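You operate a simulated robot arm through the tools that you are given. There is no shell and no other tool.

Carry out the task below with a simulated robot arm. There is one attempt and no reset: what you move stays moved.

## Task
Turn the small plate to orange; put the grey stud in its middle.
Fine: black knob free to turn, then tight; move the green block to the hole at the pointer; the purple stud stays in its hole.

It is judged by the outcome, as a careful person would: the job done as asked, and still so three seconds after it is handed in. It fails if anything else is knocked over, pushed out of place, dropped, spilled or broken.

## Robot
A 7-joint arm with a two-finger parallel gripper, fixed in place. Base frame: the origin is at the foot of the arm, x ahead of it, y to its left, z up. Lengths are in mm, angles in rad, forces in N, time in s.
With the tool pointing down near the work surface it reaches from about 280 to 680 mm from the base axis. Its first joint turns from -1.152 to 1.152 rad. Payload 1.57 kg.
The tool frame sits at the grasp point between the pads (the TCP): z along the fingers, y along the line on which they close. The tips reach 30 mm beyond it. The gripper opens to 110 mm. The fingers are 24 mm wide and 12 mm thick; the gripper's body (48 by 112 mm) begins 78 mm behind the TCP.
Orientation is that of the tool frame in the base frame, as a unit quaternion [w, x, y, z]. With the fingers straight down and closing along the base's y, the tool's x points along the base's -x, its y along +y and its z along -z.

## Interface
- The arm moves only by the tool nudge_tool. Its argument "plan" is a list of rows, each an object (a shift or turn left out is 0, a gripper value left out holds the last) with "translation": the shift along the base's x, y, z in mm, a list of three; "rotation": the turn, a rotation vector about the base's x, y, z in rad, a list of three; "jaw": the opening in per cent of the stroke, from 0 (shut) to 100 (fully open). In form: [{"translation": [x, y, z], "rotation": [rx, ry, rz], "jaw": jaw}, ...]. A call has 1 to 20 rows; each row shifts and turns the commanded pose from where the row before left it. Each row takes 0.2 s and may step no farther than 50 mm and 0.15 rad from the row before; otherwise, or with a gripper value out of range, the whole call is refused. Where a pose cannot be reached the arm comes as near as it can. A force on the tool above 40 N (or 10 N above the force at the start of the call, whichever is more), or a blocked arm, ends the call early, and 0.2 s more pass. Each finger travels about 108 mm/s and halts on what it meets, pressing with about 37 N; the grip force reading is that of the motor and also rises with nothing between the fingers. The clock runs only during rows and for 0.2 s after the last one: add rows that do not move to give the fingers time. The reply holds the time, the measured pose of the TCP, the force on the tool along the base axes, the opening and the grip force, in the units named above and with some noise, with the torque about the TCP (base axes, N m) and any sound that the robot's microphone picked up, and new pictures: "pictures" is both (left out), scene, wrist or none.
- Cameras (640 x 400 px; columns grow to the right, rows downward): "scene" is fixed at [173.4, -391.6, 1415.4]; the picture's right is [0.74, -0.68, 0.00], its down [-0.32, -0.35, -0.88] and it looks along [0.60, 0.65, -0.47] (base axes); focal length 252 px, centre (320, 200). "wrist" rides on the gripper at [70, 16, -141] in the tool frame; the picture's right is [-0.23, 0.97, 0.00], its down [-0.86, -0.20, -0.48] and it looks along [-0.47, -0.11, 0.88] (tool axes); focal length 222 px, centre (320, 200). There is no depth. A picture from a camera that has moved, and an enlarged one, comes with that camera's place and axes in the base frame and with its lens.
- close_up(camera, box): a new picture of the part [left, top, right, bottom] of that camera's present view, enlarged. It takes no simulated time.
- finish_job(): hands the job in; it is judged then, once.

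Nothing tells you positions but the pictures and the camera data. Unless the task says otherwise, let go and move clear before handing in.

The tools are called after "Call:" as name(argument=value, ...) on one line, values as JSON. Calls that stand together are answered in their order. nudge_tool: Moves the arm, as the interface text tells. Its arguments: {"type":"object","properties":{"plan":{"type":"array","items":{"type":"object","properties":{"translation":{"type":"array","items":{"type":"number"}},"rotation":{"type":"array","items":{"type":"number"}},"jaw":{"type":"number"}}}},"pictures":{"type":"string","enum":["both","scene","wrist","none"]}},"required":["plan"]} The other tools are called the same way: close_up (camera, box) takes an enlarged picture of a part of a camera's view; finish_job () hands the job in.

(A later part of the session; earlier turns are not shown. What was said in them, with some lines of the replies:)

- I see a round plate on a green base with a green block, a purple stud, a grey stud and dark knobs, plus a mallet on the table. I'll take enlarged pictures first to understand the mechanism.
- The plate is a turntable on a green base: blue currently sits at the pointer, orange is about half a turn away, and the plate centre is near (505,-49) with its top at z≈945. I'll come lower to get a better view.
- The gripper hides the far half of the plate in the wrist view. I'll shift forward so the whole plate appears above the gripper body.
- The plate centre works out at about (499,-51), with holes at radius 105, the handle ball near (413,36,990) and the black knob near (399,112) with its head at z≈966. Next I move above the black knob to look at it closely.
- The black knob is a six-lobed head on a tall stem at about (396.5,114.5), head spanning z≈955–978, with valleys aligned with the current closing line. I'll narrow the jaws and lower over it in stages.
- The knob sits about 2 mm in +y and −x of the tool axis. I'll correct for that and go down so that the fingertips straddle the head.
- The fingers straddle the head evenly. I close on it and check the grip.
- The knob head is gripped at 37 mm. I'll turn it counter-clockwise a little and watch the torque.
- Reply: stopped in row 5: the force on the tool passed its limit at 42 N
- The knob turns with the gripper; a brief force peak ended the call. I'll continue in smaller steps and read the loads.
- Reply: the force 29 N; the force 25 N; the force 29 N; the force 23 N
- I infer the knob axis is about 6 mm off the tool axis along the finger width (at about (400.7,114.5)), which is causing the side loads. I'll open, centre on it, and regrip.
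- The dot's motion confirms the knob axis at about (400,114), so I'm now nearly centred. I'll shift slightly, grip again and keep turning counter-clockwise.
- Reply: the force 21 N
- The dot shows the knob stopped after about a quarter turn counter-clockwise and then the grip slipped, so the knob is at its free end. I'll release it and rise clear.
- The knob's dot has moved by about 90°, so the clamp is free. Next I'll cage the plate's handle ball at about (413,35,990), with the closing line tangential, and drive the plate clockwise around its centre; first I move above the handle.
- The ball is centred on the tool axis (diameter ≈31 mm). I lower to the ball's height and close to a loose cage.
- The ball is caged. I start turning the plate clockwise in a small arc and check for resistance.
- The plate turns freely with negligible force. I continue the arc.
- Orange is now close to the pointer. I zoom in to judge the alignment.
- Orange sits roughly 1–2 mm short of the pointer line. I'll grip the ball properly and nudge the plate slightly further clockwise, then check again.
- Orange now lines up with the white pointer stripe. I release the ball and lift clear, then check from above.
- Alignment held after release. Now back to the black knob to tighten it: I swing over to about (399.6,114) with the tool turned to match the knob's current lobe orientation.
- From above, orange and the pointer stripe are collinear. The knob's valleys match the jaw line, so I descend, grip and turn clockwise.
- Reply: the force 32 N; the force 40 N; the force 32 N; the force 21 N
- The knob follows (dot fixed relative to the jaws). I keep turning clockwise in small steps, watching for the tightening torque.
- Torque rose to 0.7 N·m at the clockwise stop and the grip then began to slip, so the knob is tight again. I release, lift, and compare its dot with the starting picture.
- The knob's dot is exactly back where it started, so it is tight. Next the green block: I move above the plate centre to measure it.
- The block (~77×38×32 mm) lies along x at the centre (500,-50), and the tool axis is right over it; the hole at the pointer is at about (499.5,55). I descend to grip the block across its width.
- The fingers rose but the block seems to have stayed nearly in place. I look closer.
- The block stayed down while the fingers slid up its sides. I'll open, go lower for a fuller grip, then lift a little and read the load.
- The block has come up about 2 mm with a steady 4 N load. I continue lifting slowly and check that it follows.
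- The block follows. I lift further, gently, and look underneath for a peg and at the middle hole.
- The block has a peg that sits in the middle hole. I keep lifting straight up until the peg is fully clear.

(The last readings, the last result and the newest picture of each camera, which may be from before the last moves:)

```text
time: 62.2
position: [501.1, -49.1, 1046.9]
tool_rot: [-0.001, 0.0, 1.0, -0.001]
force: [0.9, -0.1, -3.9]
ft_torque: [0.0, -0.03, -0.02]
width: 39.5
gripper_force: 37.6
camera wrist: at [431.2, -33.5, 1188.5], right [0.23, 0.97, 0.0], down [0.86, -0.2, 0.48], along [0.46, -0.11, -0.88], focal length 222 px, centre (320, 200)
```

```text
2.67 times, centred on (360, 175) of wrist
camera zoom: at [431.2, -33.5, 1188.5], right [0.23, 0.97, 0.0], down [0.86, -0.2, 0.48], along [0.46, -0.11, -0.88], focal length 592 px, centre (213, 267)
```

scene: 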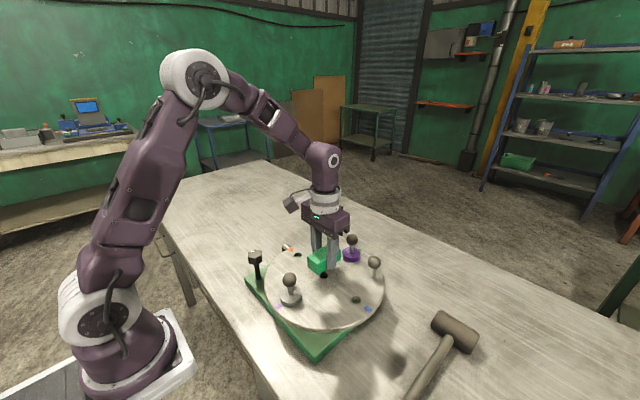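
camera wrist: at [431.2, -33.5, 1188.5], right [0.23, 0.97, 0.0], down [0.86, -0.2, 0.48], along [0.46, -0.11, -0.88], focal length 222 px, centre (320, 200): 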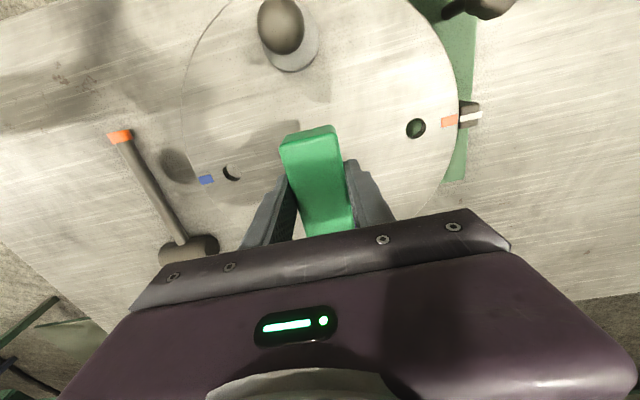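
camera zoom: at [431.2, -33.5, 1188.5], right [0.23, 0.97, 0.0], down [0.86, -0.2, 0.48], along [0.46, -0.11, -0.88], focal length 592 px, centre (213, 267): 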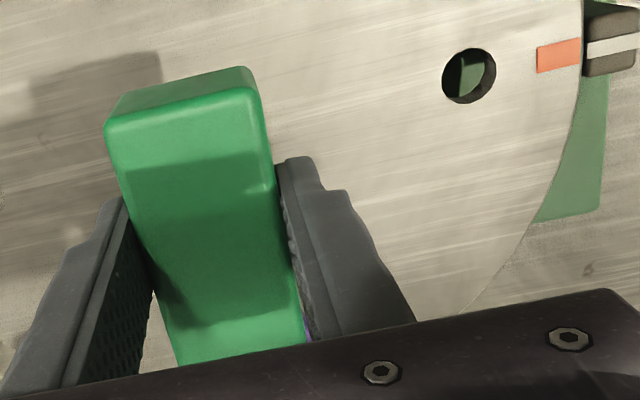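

The peg (~14 mm) is clear of the middle hole (~21 mm). I carry the block over to the hole at the pointer at (499.3,55.3) and check before lowering.

Call:
nudge_tool(plan=[{"translation": [-0.2, 12, 0]}, {"translation": [-0.2, 16, 0]}, {"translation": [-0.2, 16, 0]}, {"translation": [-0.3, 16, 0]}, {"translation": [-0.3, 16, 0]}, {"translation": [-0.2, 16, 0]}, {"translation": [-0.2, 12.8, 0]}, {}, {}], pictures="both")

Call:
close_up(camera="scene", box=[262, 205, 342, 255])

Call:
close_up(camera="wrist", box=[240, 100, 400, 200])

```text
time: 64.2
position: [496.8, 54.2, 1046.2]
tool_rot: [-0.003, 0.0, 1.0, -0.001]
force: [0.1, 0.6, -4.3]
ft_torque: [0.0, 0.04, 0.0]
width: 39.8
gripper_force: 37.5
camera wrist: at [428.4, 69.6, 1188.1], right [0.23, 0.97, 0.0], down [0.86, -0.2, 0.48], along [0.46, -0.11, -0.88], focal length 222 px, centre (320, 200)
```

scene: 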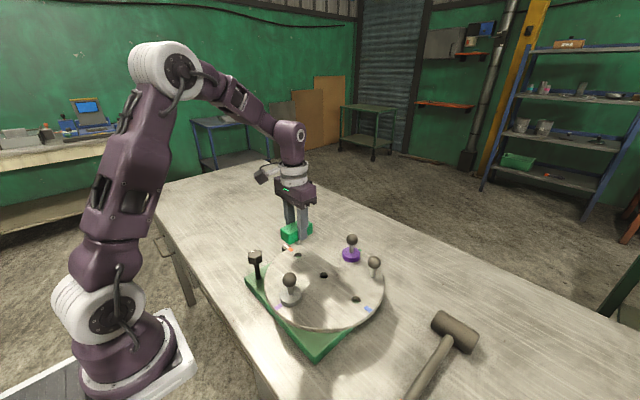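
wrist: 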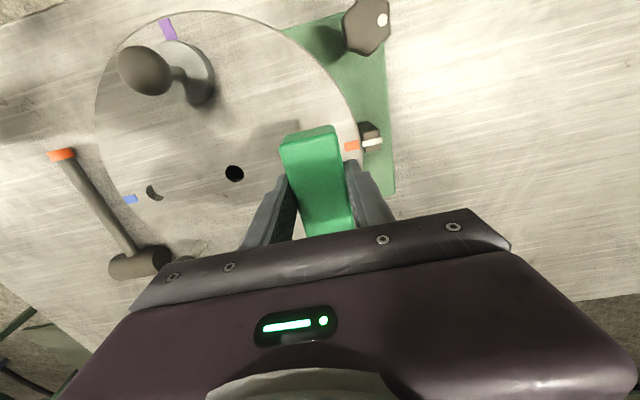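

```text
8.00 times, centred on (302, 230) of scene
camera zoom: at [173.5, -391.6, 1415.4], right [0.74, -0.68, 0.0], down [-0.32, -0.35, -0.88], along [0.6, 0.65, -0.47], focal length 2014 px, centre (464, -40)
```

zoom: 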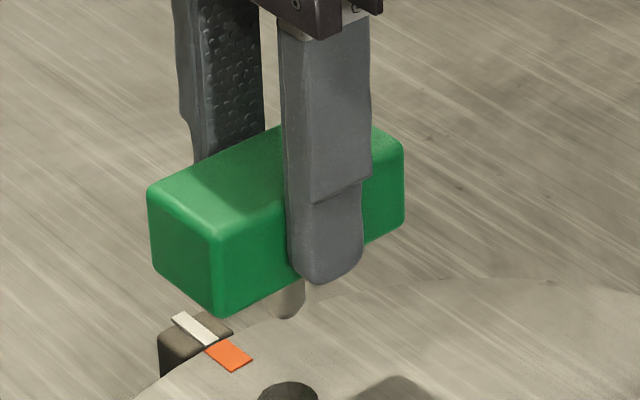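

```text
4.00 times, centred on (320, 150) of wrist
camera zoom: at [428.4, 69.6, 1188.1], right [0.23, 0.97, 0.0], down [0.86, -0.2, 0.48], along [0.46, -0.11, -0.88], focal length 888 px, centre (320, 400)
```

zoom: 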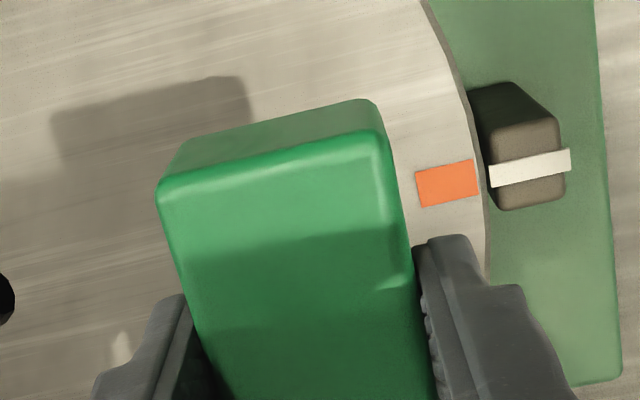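

The block's peg is roughly over the hole (about 1 mm short in y). I correct slightly and lower until the peg is just above the plate, then check.

Call:
nudge_tool(plan=[{"translation": [0.6, 1.3, 0]}, {"translation": [0, 0, -8]}, {"translation": [0, 0, -8]}, {"translation": [0, 0, -8]}, {"translation": [0, 0, -6]}, {}, {}], pictures="wrist")

Call:
close_up(camera="scene", box=[270, 225, 326, 260])

Call:
close_up(camera="wrist", box=[240, 100, 400, 200])

```text
time: 65.8
position: [498.0, 56.6, 1016.8]
tool_rot: [-0.002, 0.0, 1.0, -0.001]
force: [-0.3, 0.3, -5.4]
ft_torque: [-0.02, -0.02, -0.01]
width: 39.4
gripper_force: 36.8
camera wrist: at [428.0, 72.4, 1158.1], right [0.23, 0.97, 0.0], down [0.86, -0.2, 0.48], along [0.46, -0.11, -0.88], focal length 222 px, centre (320, 200)
```

wrist: 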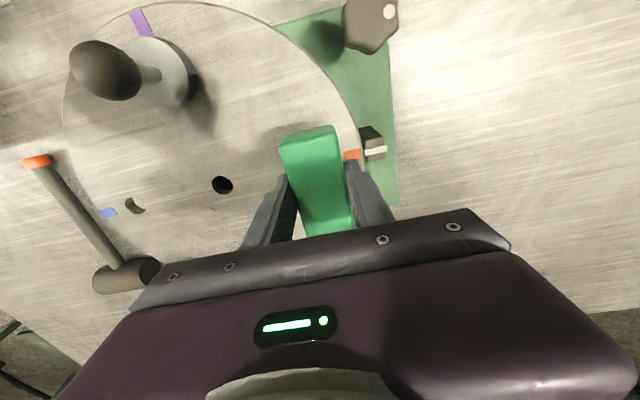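

```text
11.43 times, centred on (298, 242) of scene
camera zoom: at [173.5, -391.6, 1415.4], right [0.74, -0.68, 0.0], down [-0.32, -0.35, -0.88], along [0.6, 0.65, -0.47], focal length 2878 px, centre (571, -286)
```

zoom: 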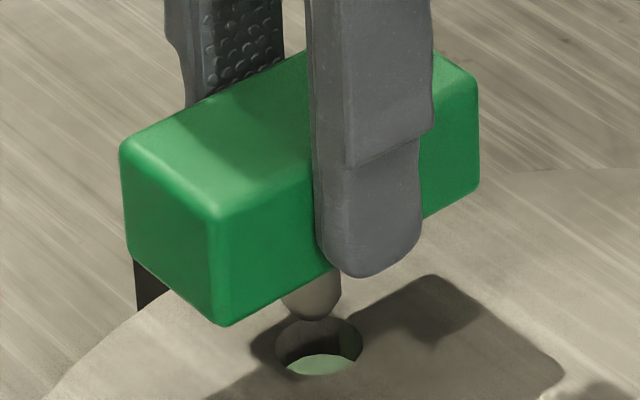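

```text
4.00 times, centred on (320, 150) of wrist
camera zoom: at [428.0, 72.4, 1158.1], right [0.23, 0.97, 0.0], down [0.86, -0.2, 0.48], along [0.46, -0.11, -0.88], focal length 888 px, centre (320, 400)
```

zoom: 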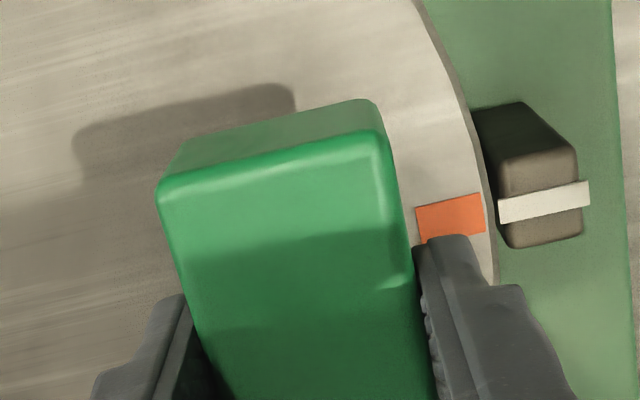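

The peg is about 1 mm off the hole centre with several mm of clearance. I adjust and lower into the hole, checking the force.

Call:
nudge_tool(plan=[{"translation": [0.7, -1.1, 0]}, {"translation": [0, 0, -5]}, {"translation": [0, 0, -5]}, {"translation": [0, 0, -5]}, {}], pictures="none")

Call:
close_up(camera="scene", box=[270, 225, 326, 260])

```text
time: 67.0
position: [498.9, 56.0, 1001.3]
tool_rot: [-0.002, 0.0, 1.0, -0.001]
force: [0.7, 0.5, -4.6]
ft_torque: [0.0, 0.02, 0.0]
width: 39.8
gripper_force: 37.5
```

```text
11.43 times, centred on (298, 242) of scene
camera zoom: at [173.5, -391.6, 1415.4], right [0.74, -0.68, 0.0], down [-0.32, -0.35, -0.88], along [0.6, 0.65, -0.47], focal length 2878 px, centre (571, -286)
```

zoom: 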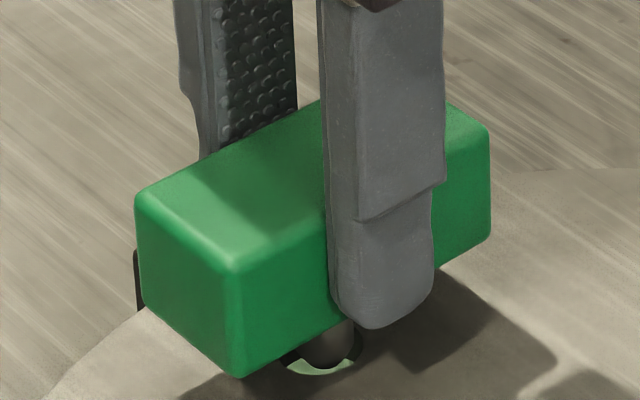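

The peg has entered the hole with no extra force. I keep lowering gently until it seats.

Call:
nudge_tool(plan=[{"translation": [0, 0, -4]}, {"translation": [0, 0, -4]}, {"translation": [0, 0, -4]}, {"translation": [0, 0, -3]}, {}], pictures="none")

Call:
nudge_tool(plan=[{"translation": [0, 0, -2]}, {"translation": [0, 0, -1.5]}, {}], pictures="none")

Call:
close_up(camera="scene", box=[270, 225, 326, 260])

```text
time: 68.2
position: [499.2, 54.9, 985.9]
tool_rot: [-0.002, 0.0, 1.0, -0.001]
force: [0.0, 0.0, -5.0]
ft_torque: [-0.03, 0.0, 0.0]
width: 39.6
gripper_force: 36.8
```

```text
time: 69.0
position: [498.9, 55.8, 983.6]
tool_rot: [-0.002, 0.0, 1.0, -0.001]
force: [0.0, -0.4, -3.9]
ft_torque: [0.01, 0.02, -0.03]
width: 39.5
gripper_force: 37.0
```

```text
11.43 times, centred on (298, 242) of scene
camera zoom: at [173.5, -391.6, 1415.4], right [0.74, -0.68, 0.0], down [-0.32, -0.35, -0.88], along [0.6, 0.65, -0.47], focal length 2878 px, centre (571, -286)
```

zoom: 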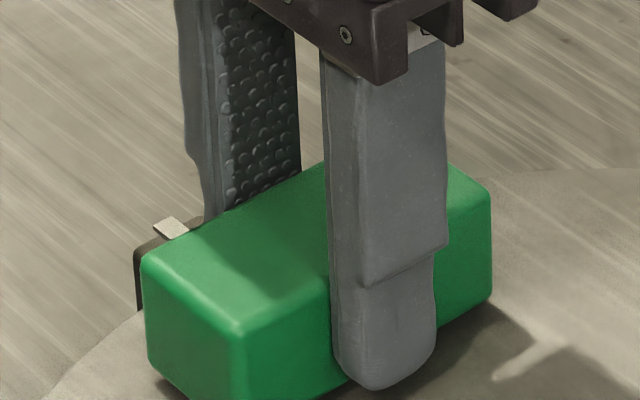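

Call:
nudge_tool(plan=[{"translation": [0, 0, -1]}, {"translation": [0, 0, -1]}, {}], pictures="none")

Call:
nudge_tool(plan=[{"translation": [0, 0, -1]}, {}], pictures="none")

```text
time: 69.8
position: [500.9, 55.6, 981.6]
tool_rot: [0.0, 0.0, 1.0, -0.001]
force: [1.9, 0.5, -2.9]
ft_torque: [-0.03, 0.12, 0.0]
width: 39.8
gripper_force: 36.8
```

```text
time: 70.4
position: [497.8, 55.3, 979.4]
tool_rot: [-0.003, 0.0, 1.0, -0.001]
force: [-15.5, 0.7, 6.2]
ft_torque: [0.07, 0.42, 0.02]
width: 39.5
gripper_force: 36.4
```

The block is seated (force reversed). I release, rise straight up, and check it.

Call:
nudge_tool(plan=[{"jaw": 48}, {}, {"translation": [0, 0, 20]}, {"translation": [0, 0, 30]}, {"translation": [0, 0, 35]}, {"translation": [0, 0, 25]}, {}], pictures="both")

Call:
close_up(camera="scene", box=[262, 225, 358, 285])

Call:
close_up(camera="wrist", box=[200, 60, 440, 210])

```text
time: 72.0
position: [498.8, 55.7, 1089.2]
tool_rot: [-0.002, 0.001, 1.0, -0.001]
force: [-0.4, -0.2, -0.4]
ft_torque: [0.0, 0.01, -0.01]
width: 52.8
gripper_force: 0.1
camera wrist: at [430.1, 70.8, 1231.7], right [0.23, 0.97, 0.0], down [0.86, -0.2, 0.48], along [0.46, -0.11, -0.88], focal length 222 px, centre (320, 200)
```

scene: 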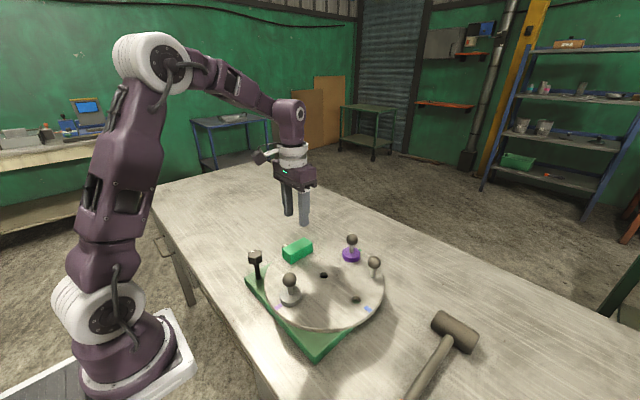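
wrist: 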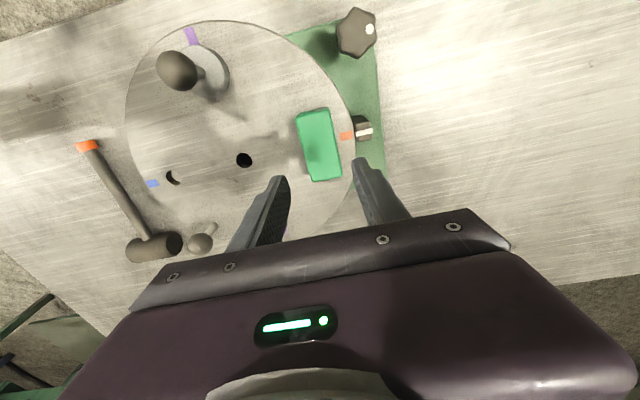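

```text
6.67 times, centred on (310, 255) of scene
camera zoom: at [173.4, -391.6, 1415.4], right [0.74, -0.68, 0.0], down [-0.32, -0.35, -0.88], along [0.6, 0.65, -0.47], focal length 1679 px, centre (387, -167)
```

zoom: 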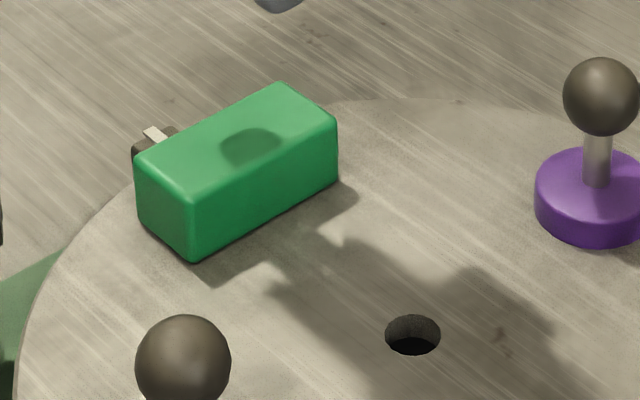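

```text
2.67 times, centred on (320, 135) of wrist
camera zoom: at [430.1, 70.8, 1231.7], right [0.23, 0.97, 0.0], down [0.86, -0.2, 0.48], along [0.46, -0.11, -0.88], focal length 592 px, centre (320, 373)
```

zoom: 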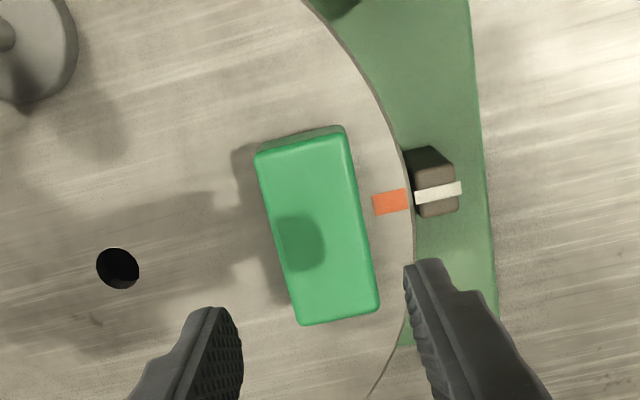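

The block is flat and seated at the pointer hole, and the middle hole is open at (500.3,-49.8). Now I move above the grey stud at about (395,-51).

Call:
nudge_tool(plan=[{"translation": [-26, -26.5, 0]}, {"translation": [-26, -26.5, 0]}, {"translation": [-26, -26.5, 0]}, {"translation": [-26, -26.5, 0]}, {}], pictures="wrist")

Call:
close_up(camera="wrist", box=[240, 80, 400, 180])

Call:
close_up(camera="scene", box=[250, 260, 330, 310])

```text
time: 73.2
position: [394.9, -52.4, 1091.5]
tool_rot: [-0.002, 0.0, 1.0, -0.001]
force: [0.3, -0.7, -0.7]
ft_torque: [0.0, 0.0, -0.01]
width: 52.8
gripper_force: 0.0
camera wrist: at [325.2, -37.2, 1233.0], right [0.23, 0.97, 0.0], down [0.86, -0.2, 0.48], along [0.46, -0.11, -0.88], focal length 222 px, centre (320, 200)
```

wrist: 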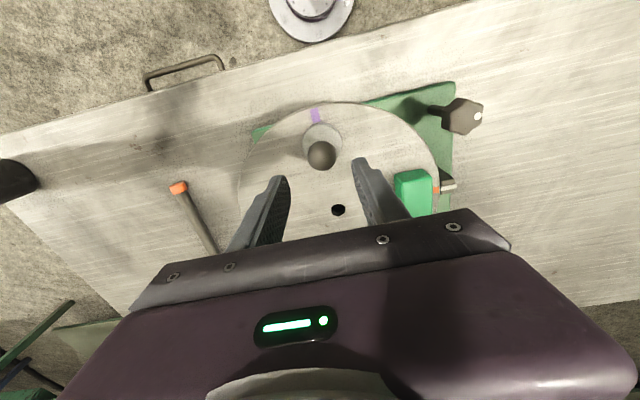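

```text
4.00 times, centred on (320, 130) of wrist
camera zoom: at [325.2, -37.2, 1233.0], right [0.23, 0.97, 0.0], down [0.86, -0.2, 0.48], along [0.46, -0.11, -0.88], focal length 888 px, centre (320, 480)
```

zoom: 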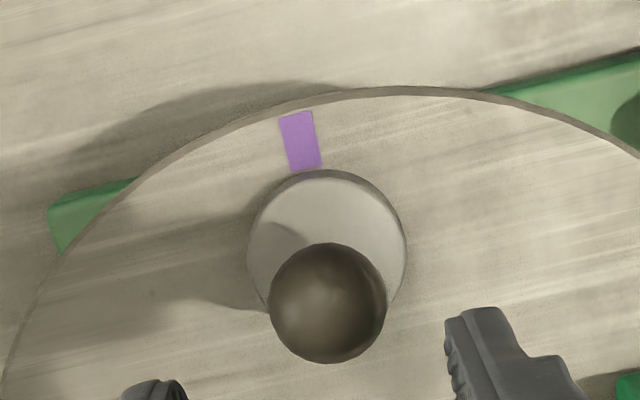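

```text
8.00 times, centred on (290, 285) of scene
camera zoom: at [173.4, -391.6, 1415.4], right [0.74, -0.68, 0.0], down [-0.32, -0.35, -0.88], along [0.6, 0.65, -0.47], focal length 2014 px, centre (560, -480)
```

zoom: 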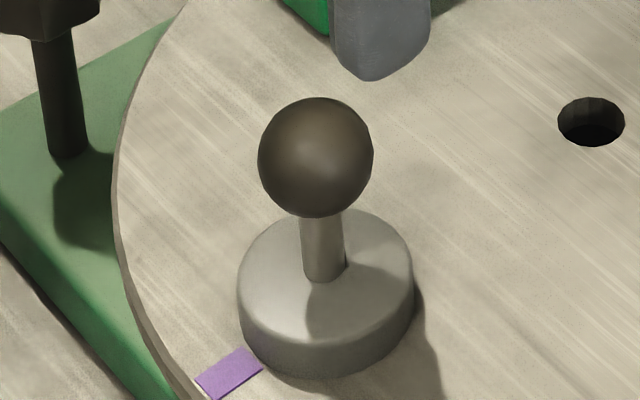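

The grey stud's ball is at about (395.6,-51,1005), 2 mm in +y of the tool axis. I correct, descend and close on the ball.

Call:
nudge_tool(plan=[{"translation": [0.4, 1.8, -20]}, {"translation": [0, 0, -30]}, {"translation": [0, 0, -25]}, {"translation": [0, 0, -12]}, {}], pictures="wrist")

Call:
close_up(camera="wrist", box=[240, 120, 400, 220])

Call:
close_up(camera="scene", box=[250, 250, 330, 300])

```text
time: 74.4
position: [394.9, -50.2, 1002.3]
tool_rot: [-0.002, -0.001, 1.0, -0.001]
force: [0.3, 0.1, 0.0]
ft_torque: [-0.04, -0.01, 0.02]
width: 53.0
gripper_force: 0.1
camera wrist: at [325.9, -34.4, 1143.9], right [0.23, 0.97, 0.0], down [0.86, -0.2, 0.48], along [0.46, -0.11, -0.88], focal length 222 px, centre (320, 200)
```

wrist: 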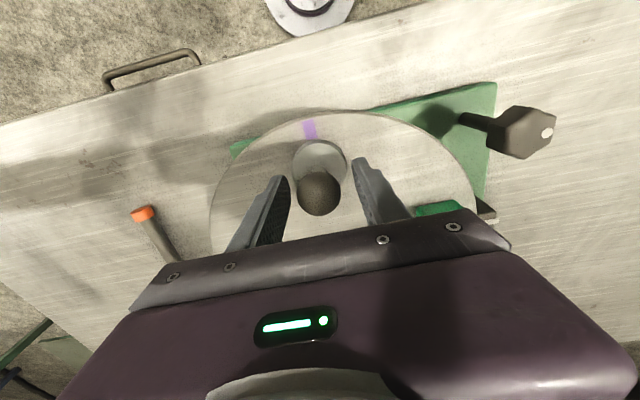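

```text
4.00 times, centred on (320, 170) of wrist
camera zoom: at [325.9, -34.4, 1143.9], right [0.23, 0.97, 0.0], down [0.86, -0.2, 0.48], along [0.46, -0.11, -0.88], focal length 888 px, centre (320, 320)
```

zoom: 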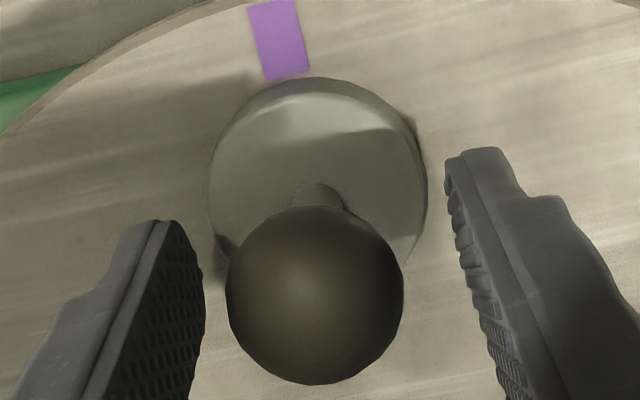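

```text
8.00 times, centred on (290, 275) of scene
camera zoom: at [173.4, -391.6, 1415.4], right [0.74, -0.68, 0.0], down [-0.32, -0.35, -0.88], along [0.6, 0.65, -0.47], focal length 2014 px, centre (560, -400)
```

zoom: 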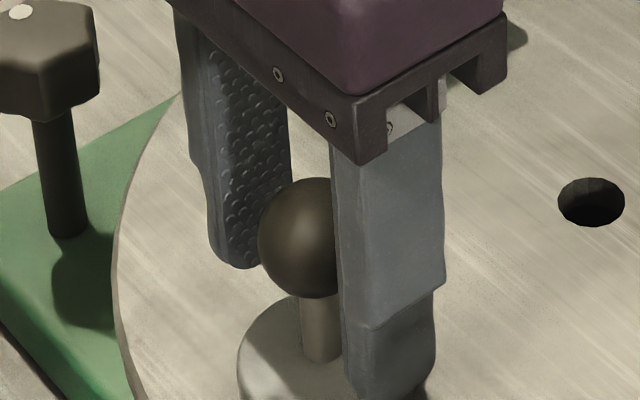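

The ball is level with the pads and centred. I close and begin a slow lift.

Call:
nudge_tool(plan=[{"translation": [0, -1, 0]}, {"jaw": 10}, {}, {}], pictures="none")

Call:
nudge_tool(plan=[{"translation": [0, 0, 1]}, {"translation": [0, 0, 1]}, {}], pictures="none")

Call:
nudge_tool(plan=[{"translation": [0, 0, 1.5]}, {"translation": [0, 0, 1.5]}, {"translation": [0, 0, 1.5]}, {"translation": [0, 0, 1.5]}, {}], pictures="wrist")

Call:
close_up(camera="scene", box=[250, 255, 330, 305])

```text
time: 75.4
position: [395.5, -50.9, 1001.8]
tool_rot: [-0.001, 0.0, 1.0, -0.001]
force: [0.5, -1.1, 1.4]
ft_torque: [0.02, 0.0, 0.01]
width: 30.8
gripper_force: 37.0
```

```text
time: 76.2
position: [394.8, -51.3, 1005.1]
tool_rot: [-0.001, 0.001, 1.0, -0.001]
force: [0.1, 0.3, -2.6]
ft_torque: [-0.01, -0.01, 0.03]
width: 30.9
gripper_force: 37.3
```

```text
time: 77.4
position: [395.9, -49.7, 1009.9]
tool_rot: [-0.002, 0.0, 1.0, -0.001]
force: [0.2, -0.4, -1.9]
ft_torque: [-0.02, 0.03, -0.01]
width: 31.0
gripper_force: 37.1
camera wrist: at [326.5, -33.8, 1152.7], right [0.23, 0.97, 0.0], down [0.86, -0.2, 0.48], along [0.46, -0.11, -0.88], focal length 222 px, centre (320, 200)
```

wrist: 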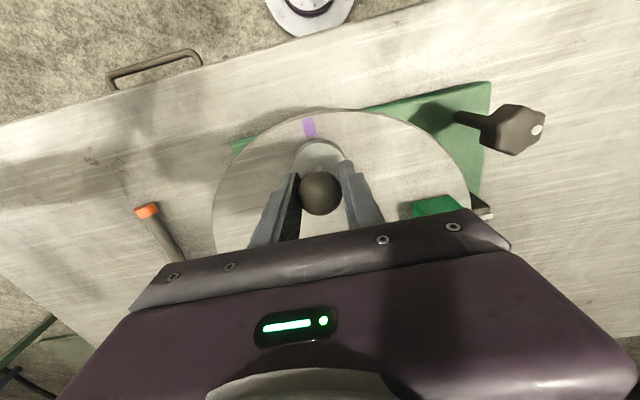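

```text
8.00 times, centred on (290, 280) of scene
camera zoom: at [173.4, -391.6, 1415.4], right [0.74, -0.68, 0.0], down [-0.32, -0.35, -0.88], along [0.6, 0.65, -0.47], focal length 2014 px, centre (560, -440)
```

zoom: 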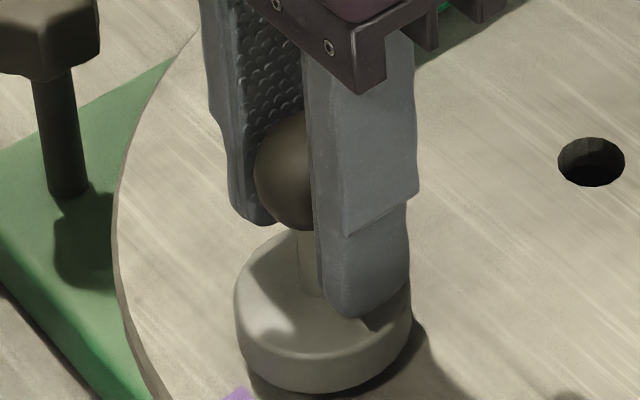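

The stud is lifting with the gripper. I continue straight up slowly until its peg is clear.

Call:
nudge_tool(plan=[{"translation": [0, 0, 3]}, {"translation": [0, 0, 4]}, {"translation": [0, 0, 4]}, {"translation": [0, 0, 4]}, {"translation": [0, 0, 4]}, {"translation": [0, 0, 4]}, {"translation": [0, 0, 4]}, {"translation": [0, 0, 4]}, {"translation": [0, 0, 4]}, {"translation": [0, 0, 4]}, {"translation": [0, 0, 4]}, {"translation": [0, 0, 4]}, {}], pictures="both")

Call:
close_up(camera="scene", box=[250, 245, 346, 305])

```text
time: 80.2
position: [395.5, -50.5, 1058.8]
tool_rot: [-0.001, 0.0, 1.0, -0.001]
force: [0.5, -0.8, -2.3]
ft_torque: [-0.02, -0.01, 0.01]
width: 31.1
gripper_force: 36.8
camera wrist: at [326.7, -33.9, 1199.5], right [0.23, 0.97, 0.0], down [0.86, -0.2, 0.48], along [0.46, -0.11, -0.88], focal length 222 px, centre (320, 200)
```

scene: 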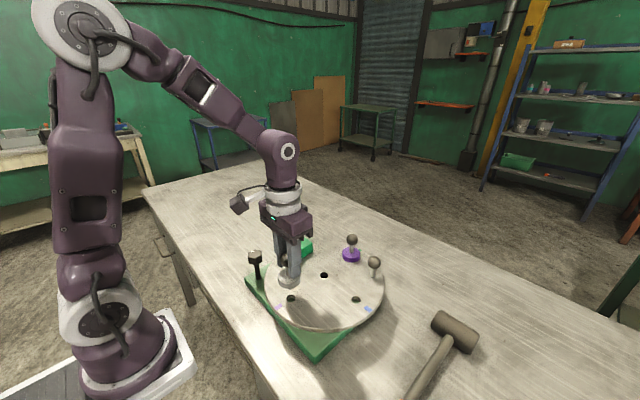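
wrist: 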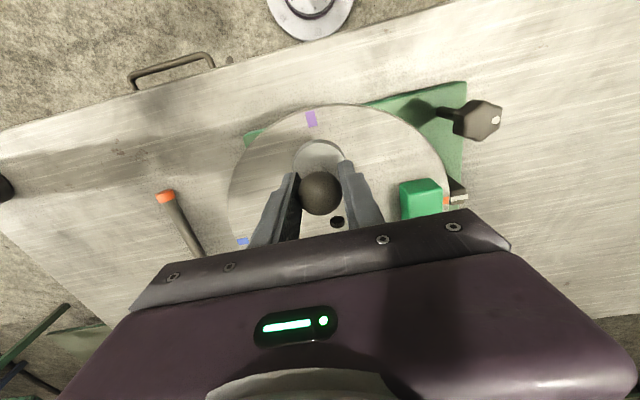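

```text
6.67 times, centred on (298, 275) of scene
camera zoom: at [173.4, -391.6, 1415.4], right [0.74, -0.68, 0.0], down [-0.32, -0.35, -0.88], along [0.6, 0.65, -0.47], focal length 1679 px, centre (467, -300)
```

zoom: 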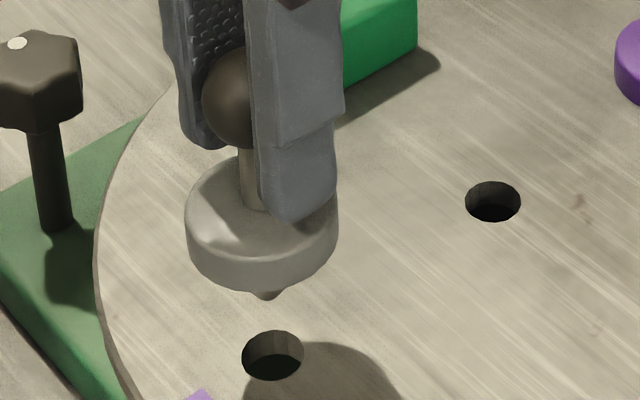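

The stud hangs straight with its peg clear. I carry it over to the middle hole and check alignment.

Call:
nudge_tool(plan=[{"translation": [6, 0.1, 0]}, {"translation": [10, 0.1, 0]}, {"translation": [11, 0.1, 0]}, {"translation": [11, 0.1, 0]}, {"translation": [11, 0.1, 0]}, {"translation": [11, 0.1, 0]}, {"translation": [11, 0.1, 0]}, {"translation": [11, 0.1, 0]}, {"translation": [10, 0.1, 0]}, {"translation": [8, 0, 0]}, {"translation": [5.2, 0, 0]}, {}, {}], pictures="both")

Call:
close_up(camera="scene", box=[285, 235, 365, 285])

```text
time: 83.0
position: [502.3, -47.8, 1056.9]
tool_rot: [-0.002, 0.0, 1.0, -0.001]
force: [-0.4, 0.2, -2.1]
ft_torque: [0.0, 0.04, 0.04]
width: 30.8
gripper_force: 36.7
camera wrist: at [432.1, -33.0, 1199.7], right [0.23, 0.97, 0.0], down [0.86, -0.2, 0.48], along [0.46, -0.11, -0.88], focal length 222 px, centre (320, 200)
```

scene: 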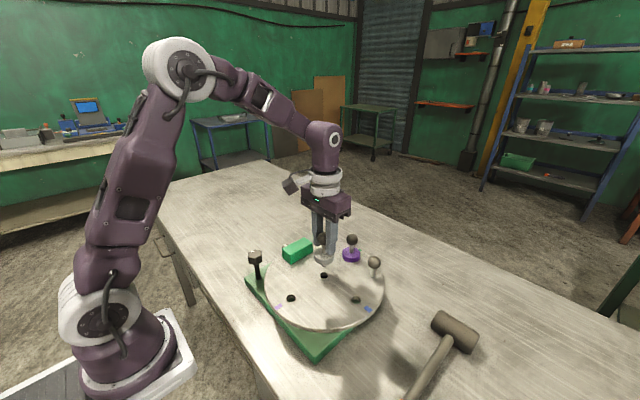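
wrist: 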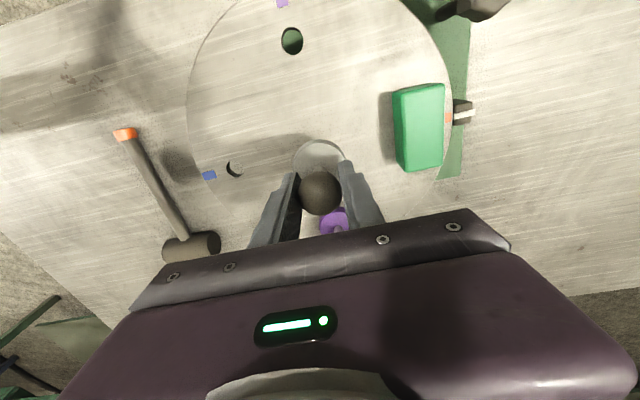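

```text
8.00 times, centred on (325, 260) of scene
camera zoom: at [173.4, -391.6, 1415.4], right [0.74, -0.68, 0.0], down [-0.32, -0.35, -0.88], along [0.6, 0.65, -0.47], focal length 2014 px, centre (280, -280)
```

zoom: 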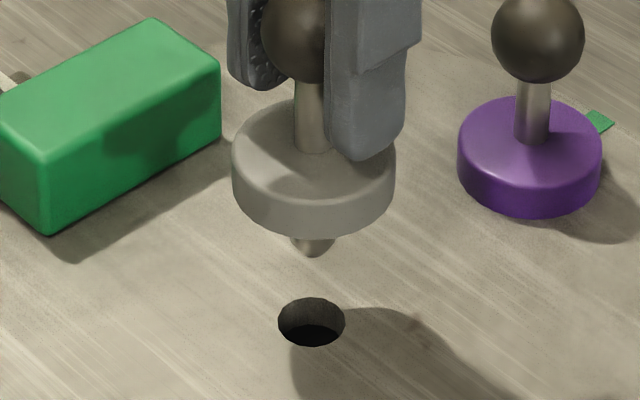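

The peg tip is right above the middle hole. I lower it gently.

Call:
nudge_tool(plan=[{"translation": [0, 0, -5]}, {"translation": [0, 0, -6]}, {"translation": [0, 0, -6]}, {"translation": [0, 0, -6]}, {}], pictures="none")

Call:
close_up(camera="scene", box=[293, 245, 357, 285])

```text
time: 84.2
position: [501.0, -48.3, 1033.4]
tool_rot: [-0.002, 0.0, 1.0, 0.0]
force: [-0.3, 0.3, -1.3]
ft_torque: [-0.01, -0.02, 0.01]
width: 30.9
gripper_force: 36.4
```

```text
10.00 times, centred on (325, 265) of scene
camera zoom: at [173.4, -391.6, 1415.4], right [0.74, -0.68, 0.0], down [-0.32, -0.35, -0.88], along [0.6, 0.65, -0.47], focal length 2518 px, centre (270, -450)
```

zoom: 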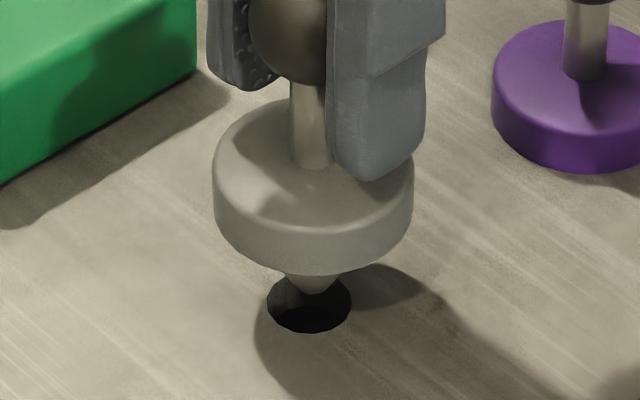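

Call:
nudge_tool(plan=[{"translation": [-0.8, 0.7, 0]}, {"translation": [0, 0, -5]}, {"translation": [0, 0, -5]}, {"translation": [0, 0, -5]}, {}], pictures="none")

Call:
close_up(camera="scene", box=[293, 245, 357, 285])

```text
time: 85.4
position: [500.8, -49.0, 1017.9]
tool_rot: [-0.002, 0.0, 1.0, -0.001]
force: [-0.6, 0.2, -1.8]
ft_torque: [-0.01, -0.03, 0.02]
width: 30.9
gripper_force: 36.8
```

```text
10.00 times, centred on (325, 265) of scene
camera zoom: at [173.4, -391.6, 1415.4], right [0.74, -0.68, 0.0], down [-0.32, -0.35, -0.88], along [0.6, 0.65, -0.47], focal length 2518 px, centre (270, -450)
```

zoom: 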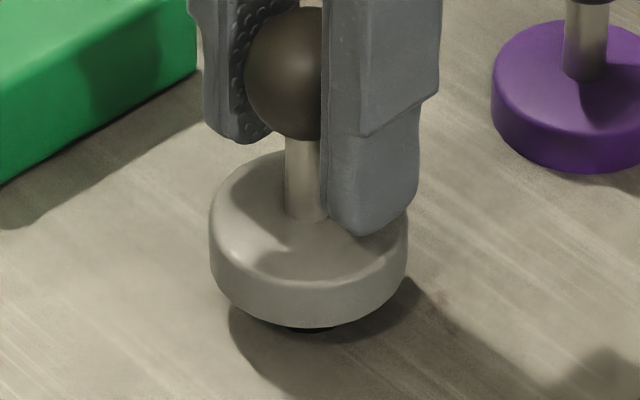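

The peg has gone into the hole freely. I lower the last stretch until it seats.

Call:
nudge_tool(plan=[{"translation": [0, 0, -4]}, {"translation": [0, 0, -4]}, {"translation": [0, 0, -3]}, {}], pictures="none")

Call:
nudge_tool(plan=[{"translation": [0, 0, -1.5]}, {"translation": [0, 0, -1.5]}, {}], pictures="none")

Call:
close_up(camera="scene", box=[293, 245, 357, 285])

```text
time: 86.4
position: [499.8, -49.1, 1008.9]
tool_rot: [-0.002, 0.0, 1.0, -0.001]
force: [0.7, 0.6, -1.2]
ft_torque: [0.01, 0.05, 0.01]
width: 31.0
gripper_force: 37.2
```

```text
time: 87.2
position: [500.2, -48.9, 1005.1]
tool_rot: [-0.002, 0.0, 1.0, -0.001]
force: [-0.1, 0.2, -2.2]
ft_torque: [0.0, -0.01, 0.0]
width: 31.1
gripper_force: 36.7
```

```text
10.00 times, centred on (325, 265) of scene
camera zoom: at [173.4, -391.6, 1415.4], right [0.74, -0.68, 0.0], down [-0.32, -0.35, -0.88], along [0.6, 0.65, -0.47], focal length 2518 px, centre (270, -450)
```

zoom: 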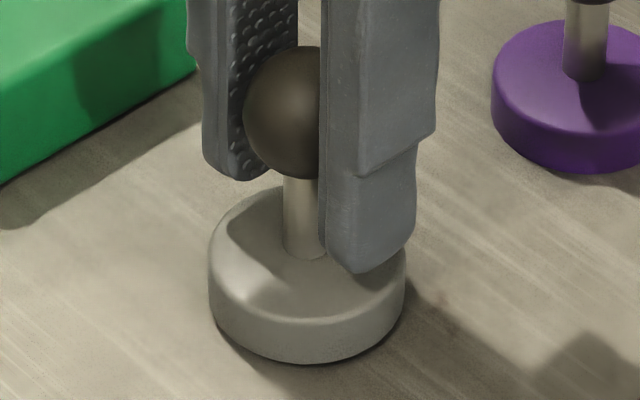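

Call:
nudge_tool(plan=[{"translation": [0, 0, -1]}, {}], pictures="none")

Call:
nudge_tool(plan=[{"translation": [0, 0, -1]}, {}], pictures="none")

```text
time: 87.8
position: [500.2, -48.2, 1004.9]
tool_rot: [-0.002, 0.0, 1.0, 0.0]
force: [-0.3, 0.4, -1.6]
ft_torque: [0.0, 0.01, 0.01]
width: 31.1
gripper_force: 37.4
```

```text
time: 88.4
position: [501.0, -49.4, 1005.0]
tool_rot: [-0.002, -0.001, 1.0, -0.001]
force: [-0.1, -0.3, -1.2]
ft_torque: [-0.02, -0.01, 0.0]
width: 31.2
gripper_force: 36.2
```

Call:
nudge_tool(plan=[{"translation": [0, 0, -0.8]}, {}], pictures="none")

Call:
nudge_tool(plan=[{"translation": [0, 0, -0.6]}, {}], pictures="none")

```text
time: 89.0
position: [500.6, -48.2, 1002.7]
tool_rot: [-0.001, 0.0, 1.0, 0.0]
force: [0.4, 0.1, -1.7]
ft_torque: [-0.01, -0.01, -0.02]
width: 30.8
gripper_force: 37.1
```

```text
time: 89.6
position: [500.7, -49.6, 1002.5]
tool_rot: [-0.002, 0.0, 1.0, -0.001]
force: [-4.5, -4.3, 4.0]
ft_torque: [0.05, 0.2, 0.01]
width: 30.9
gripper_force: 37.1
```

The stud has touched down (force reversed to +4 N). I open and rise straight up.

Call:
nudge_tool(plan=[{"jaw": 50}, {}, {"translation": [0, 0, 15]}, {"translation": [0, 0, 30]}, {"translation": [0, 0, 40]}, {"translation": [0, 0, 40]}, {}], pictures="both")

Call:
close_up(camera="scene", box=[235, 225, 395, 325])

Call:
close_up(camera="scene", box=[293, 245, 357, 285])

```text
time: 91.2
position: [500.7, -50.7, 1127.1]
tool_rot: [-0.001, 0.0, 1.0, 0.0]
force: [-0.7, 0.1, -0.4]
ft_torque: [0.0, 0.01, 0.04]
width: 55.1
gripper_force: 0.2
camera wrist: at [430.9, -34.9, 1269.0], right [0.23, 0.97, 0.0], down [0.86, -0.2, 0.48], along [0.46, -0.11, -0.88], focal length 222 px, centre (320, 200)
```

scene: 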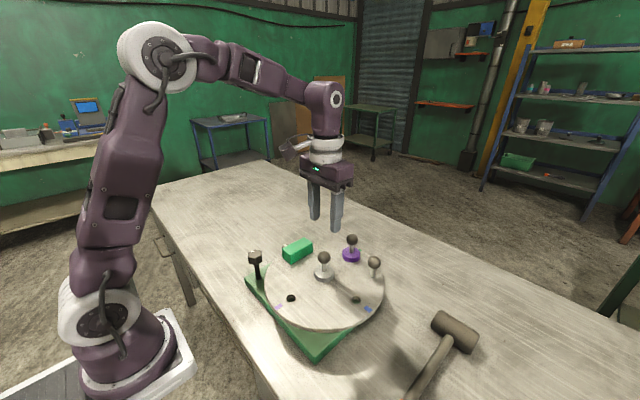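
wrist: 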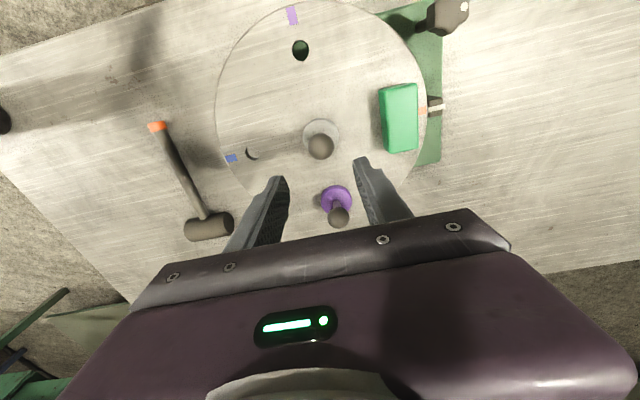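

```text
4.00 times, centred on (315, 275) of scene
camera zoom: at [173.4, -391.6, 1415.4], right [0.74, -0.68, 0.0], down [-0.32, -0.35, -0.88], along [0.6, 0.65, -0.47], focal length 1007 px, centre (340, -100)
```

zoom: 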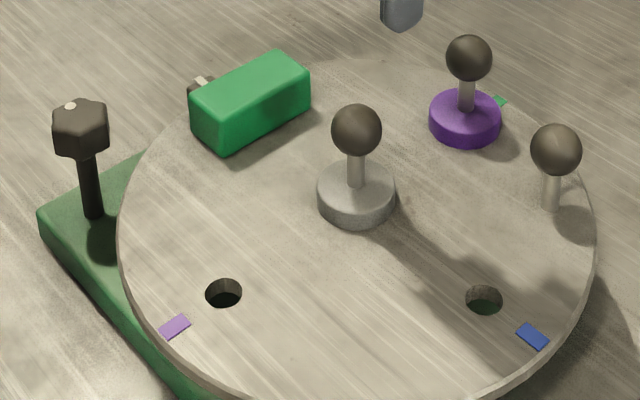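

```text
10.00 times, centred on (325, 265) of scene
camera zoom: at [173.4, -391.6, 1415.4], right [0.74, -0.68, 0.0], down [-0.32, -0.35, -0.88], along [0.6, 0.65, -0.47], focal length 2518 px, centre (270, -450)
```

zoom: 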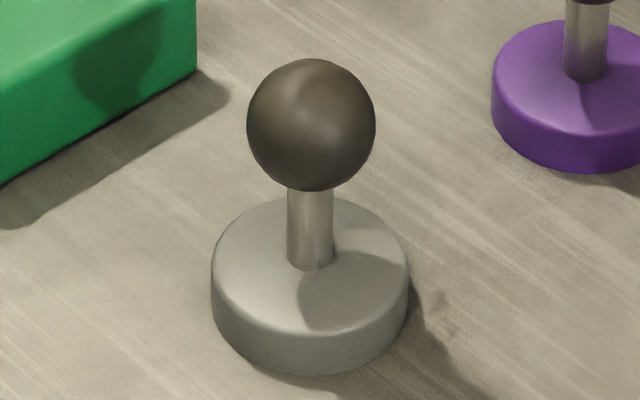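

Everything looks in place; I make a final check of the pointer alignment, block seating and stud from both cameras.

Call:
close_up(camera="wrist", box=[360, 60, 480, 135])

Call:
close_up(camera="wrist", box=[210, 90, 370, 190])

Call:
close_up(camera="scene", box=[240, 232, 320, 282])

```text
5.33 times, centred on (420, 98) of wrist
camera zoom: at [430.9, -34.9, 1269.0], right [0.23, 0.97, 0.0], down [0.86, -0.2, 0.48], along [0.46, -0.11, -0.88], focal length 1185 px, centre (-213, 747)
```

zoom: 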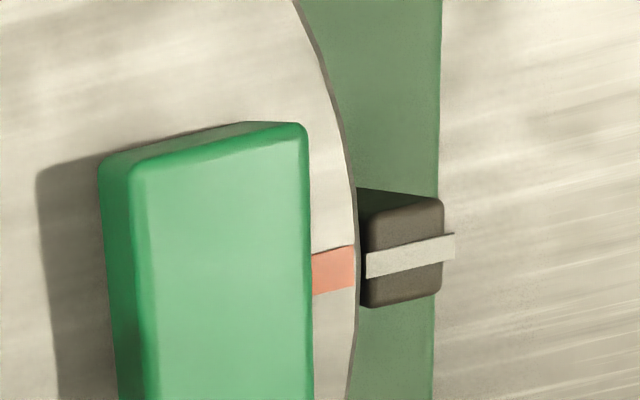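

```text
4.00 times, centred on (290, 140) of wrist
camera zoom: at [430.9, -34.9, 1269.0], right [0.23, 0.97, 0.0], down [0.86, -0.2, 0.48], along [0.46, -0.11, -0.88], focal length 888 px, centre (440, 440)
```

zoom: 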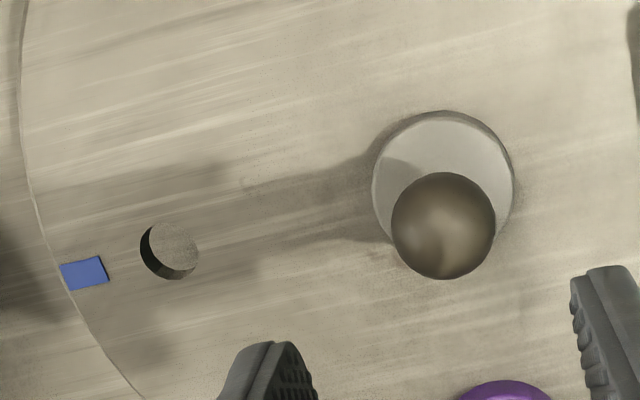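

```text
8.00 times, centred on (280, 257) of scene
camera zoom: at [173.4, -391.6, 1415.4], right [0.74, -0.68, 0.0], down [-0.32, -0.35, -0.88], along [0.6, 0.65, -0.47], focal length 2014 px, centre (640, -256)
```

zoom: 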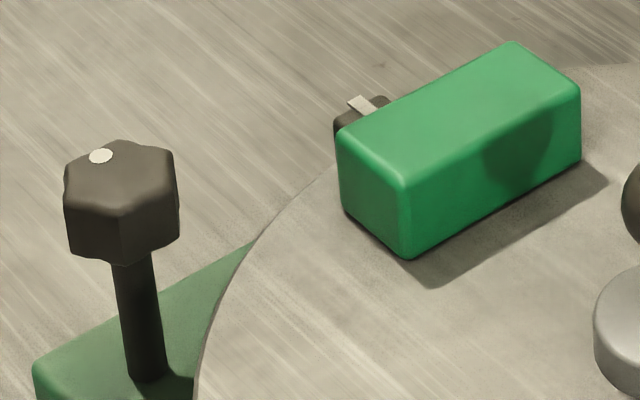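

Orange, pointer, knob, block and both studs all look right. I back the arm well clear before handing in.

Call:
nudge_tool(plan=[{"translation": [-10, 0, 40]}, {"translation": [-20, 10, 40]}, {"translation": [-20, 10, 40]}, {"translation": [-20, 10, 30]}, {}, {}], pictures="both")

```text
time: 92.6
position: [428.3, -18.9, 1277.0]
tool_rot: [-0.002, 0.0, 1.0, 0.0]
force: [-0.1, -0.1, -0.6]
ft_torque: [0.01, 0.0, -0.02]
width: 54.8
gripper_force: 0.1
camera wrist: at [358.1, -3.9, 1419.0], right [0.23, 0.97, 0.0], down [0.86, -0.2, 0.48], along [0.46, -0.11, -0.88], focal length 222 px, centre (320, 200)
```

scene: 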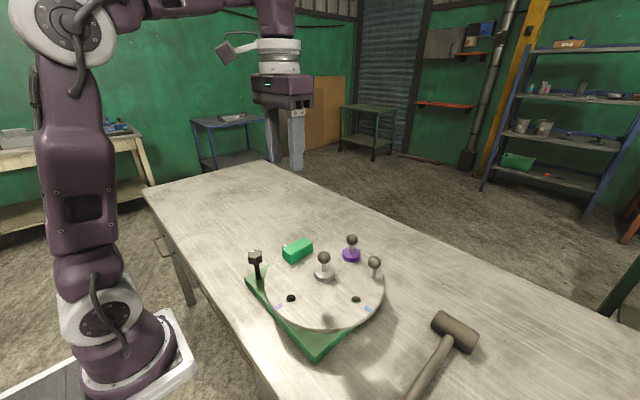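
wrist: 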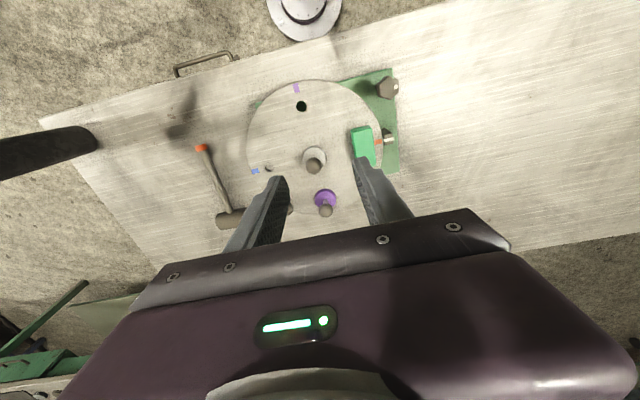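

The plate shows orange at the pointer and the knob is tight. The green block is in the pointer hole, the grey stud is in the middle, and the purple stud is still in its hole. The arm is clear, so I hand in the job.

Call:
finish_job()

```text
The job is handed in.
```

The job is done and handed in. Both cameras showed everything in place just before I handed in.

- **Black knob:** I loosened it a quarter turn to its stop so the plate could turn. I then tightened it back to its clockwise stop, and its white dot is exactly where it started.
- **Plate:** I turned it half a turn clockwise by its handle. The orange mark lines up with the pointer's white stripe.
- **Green block:** Its peg is in the orange hole at the pointer, and the block sits flat on the plate. On my first lift the fingers slid up the block while it stayed put, so I gripped it lower and lifted more slowly.
- **Grey stud:** Its peg is in the middle hole and the stud sits flat.
- **Purple stud:** I didn't touch it; it is still in its hole by the green mark.

Nothing else was knocked, moved or dropped. The gripper is open, and the arm is raised well clear of the table.
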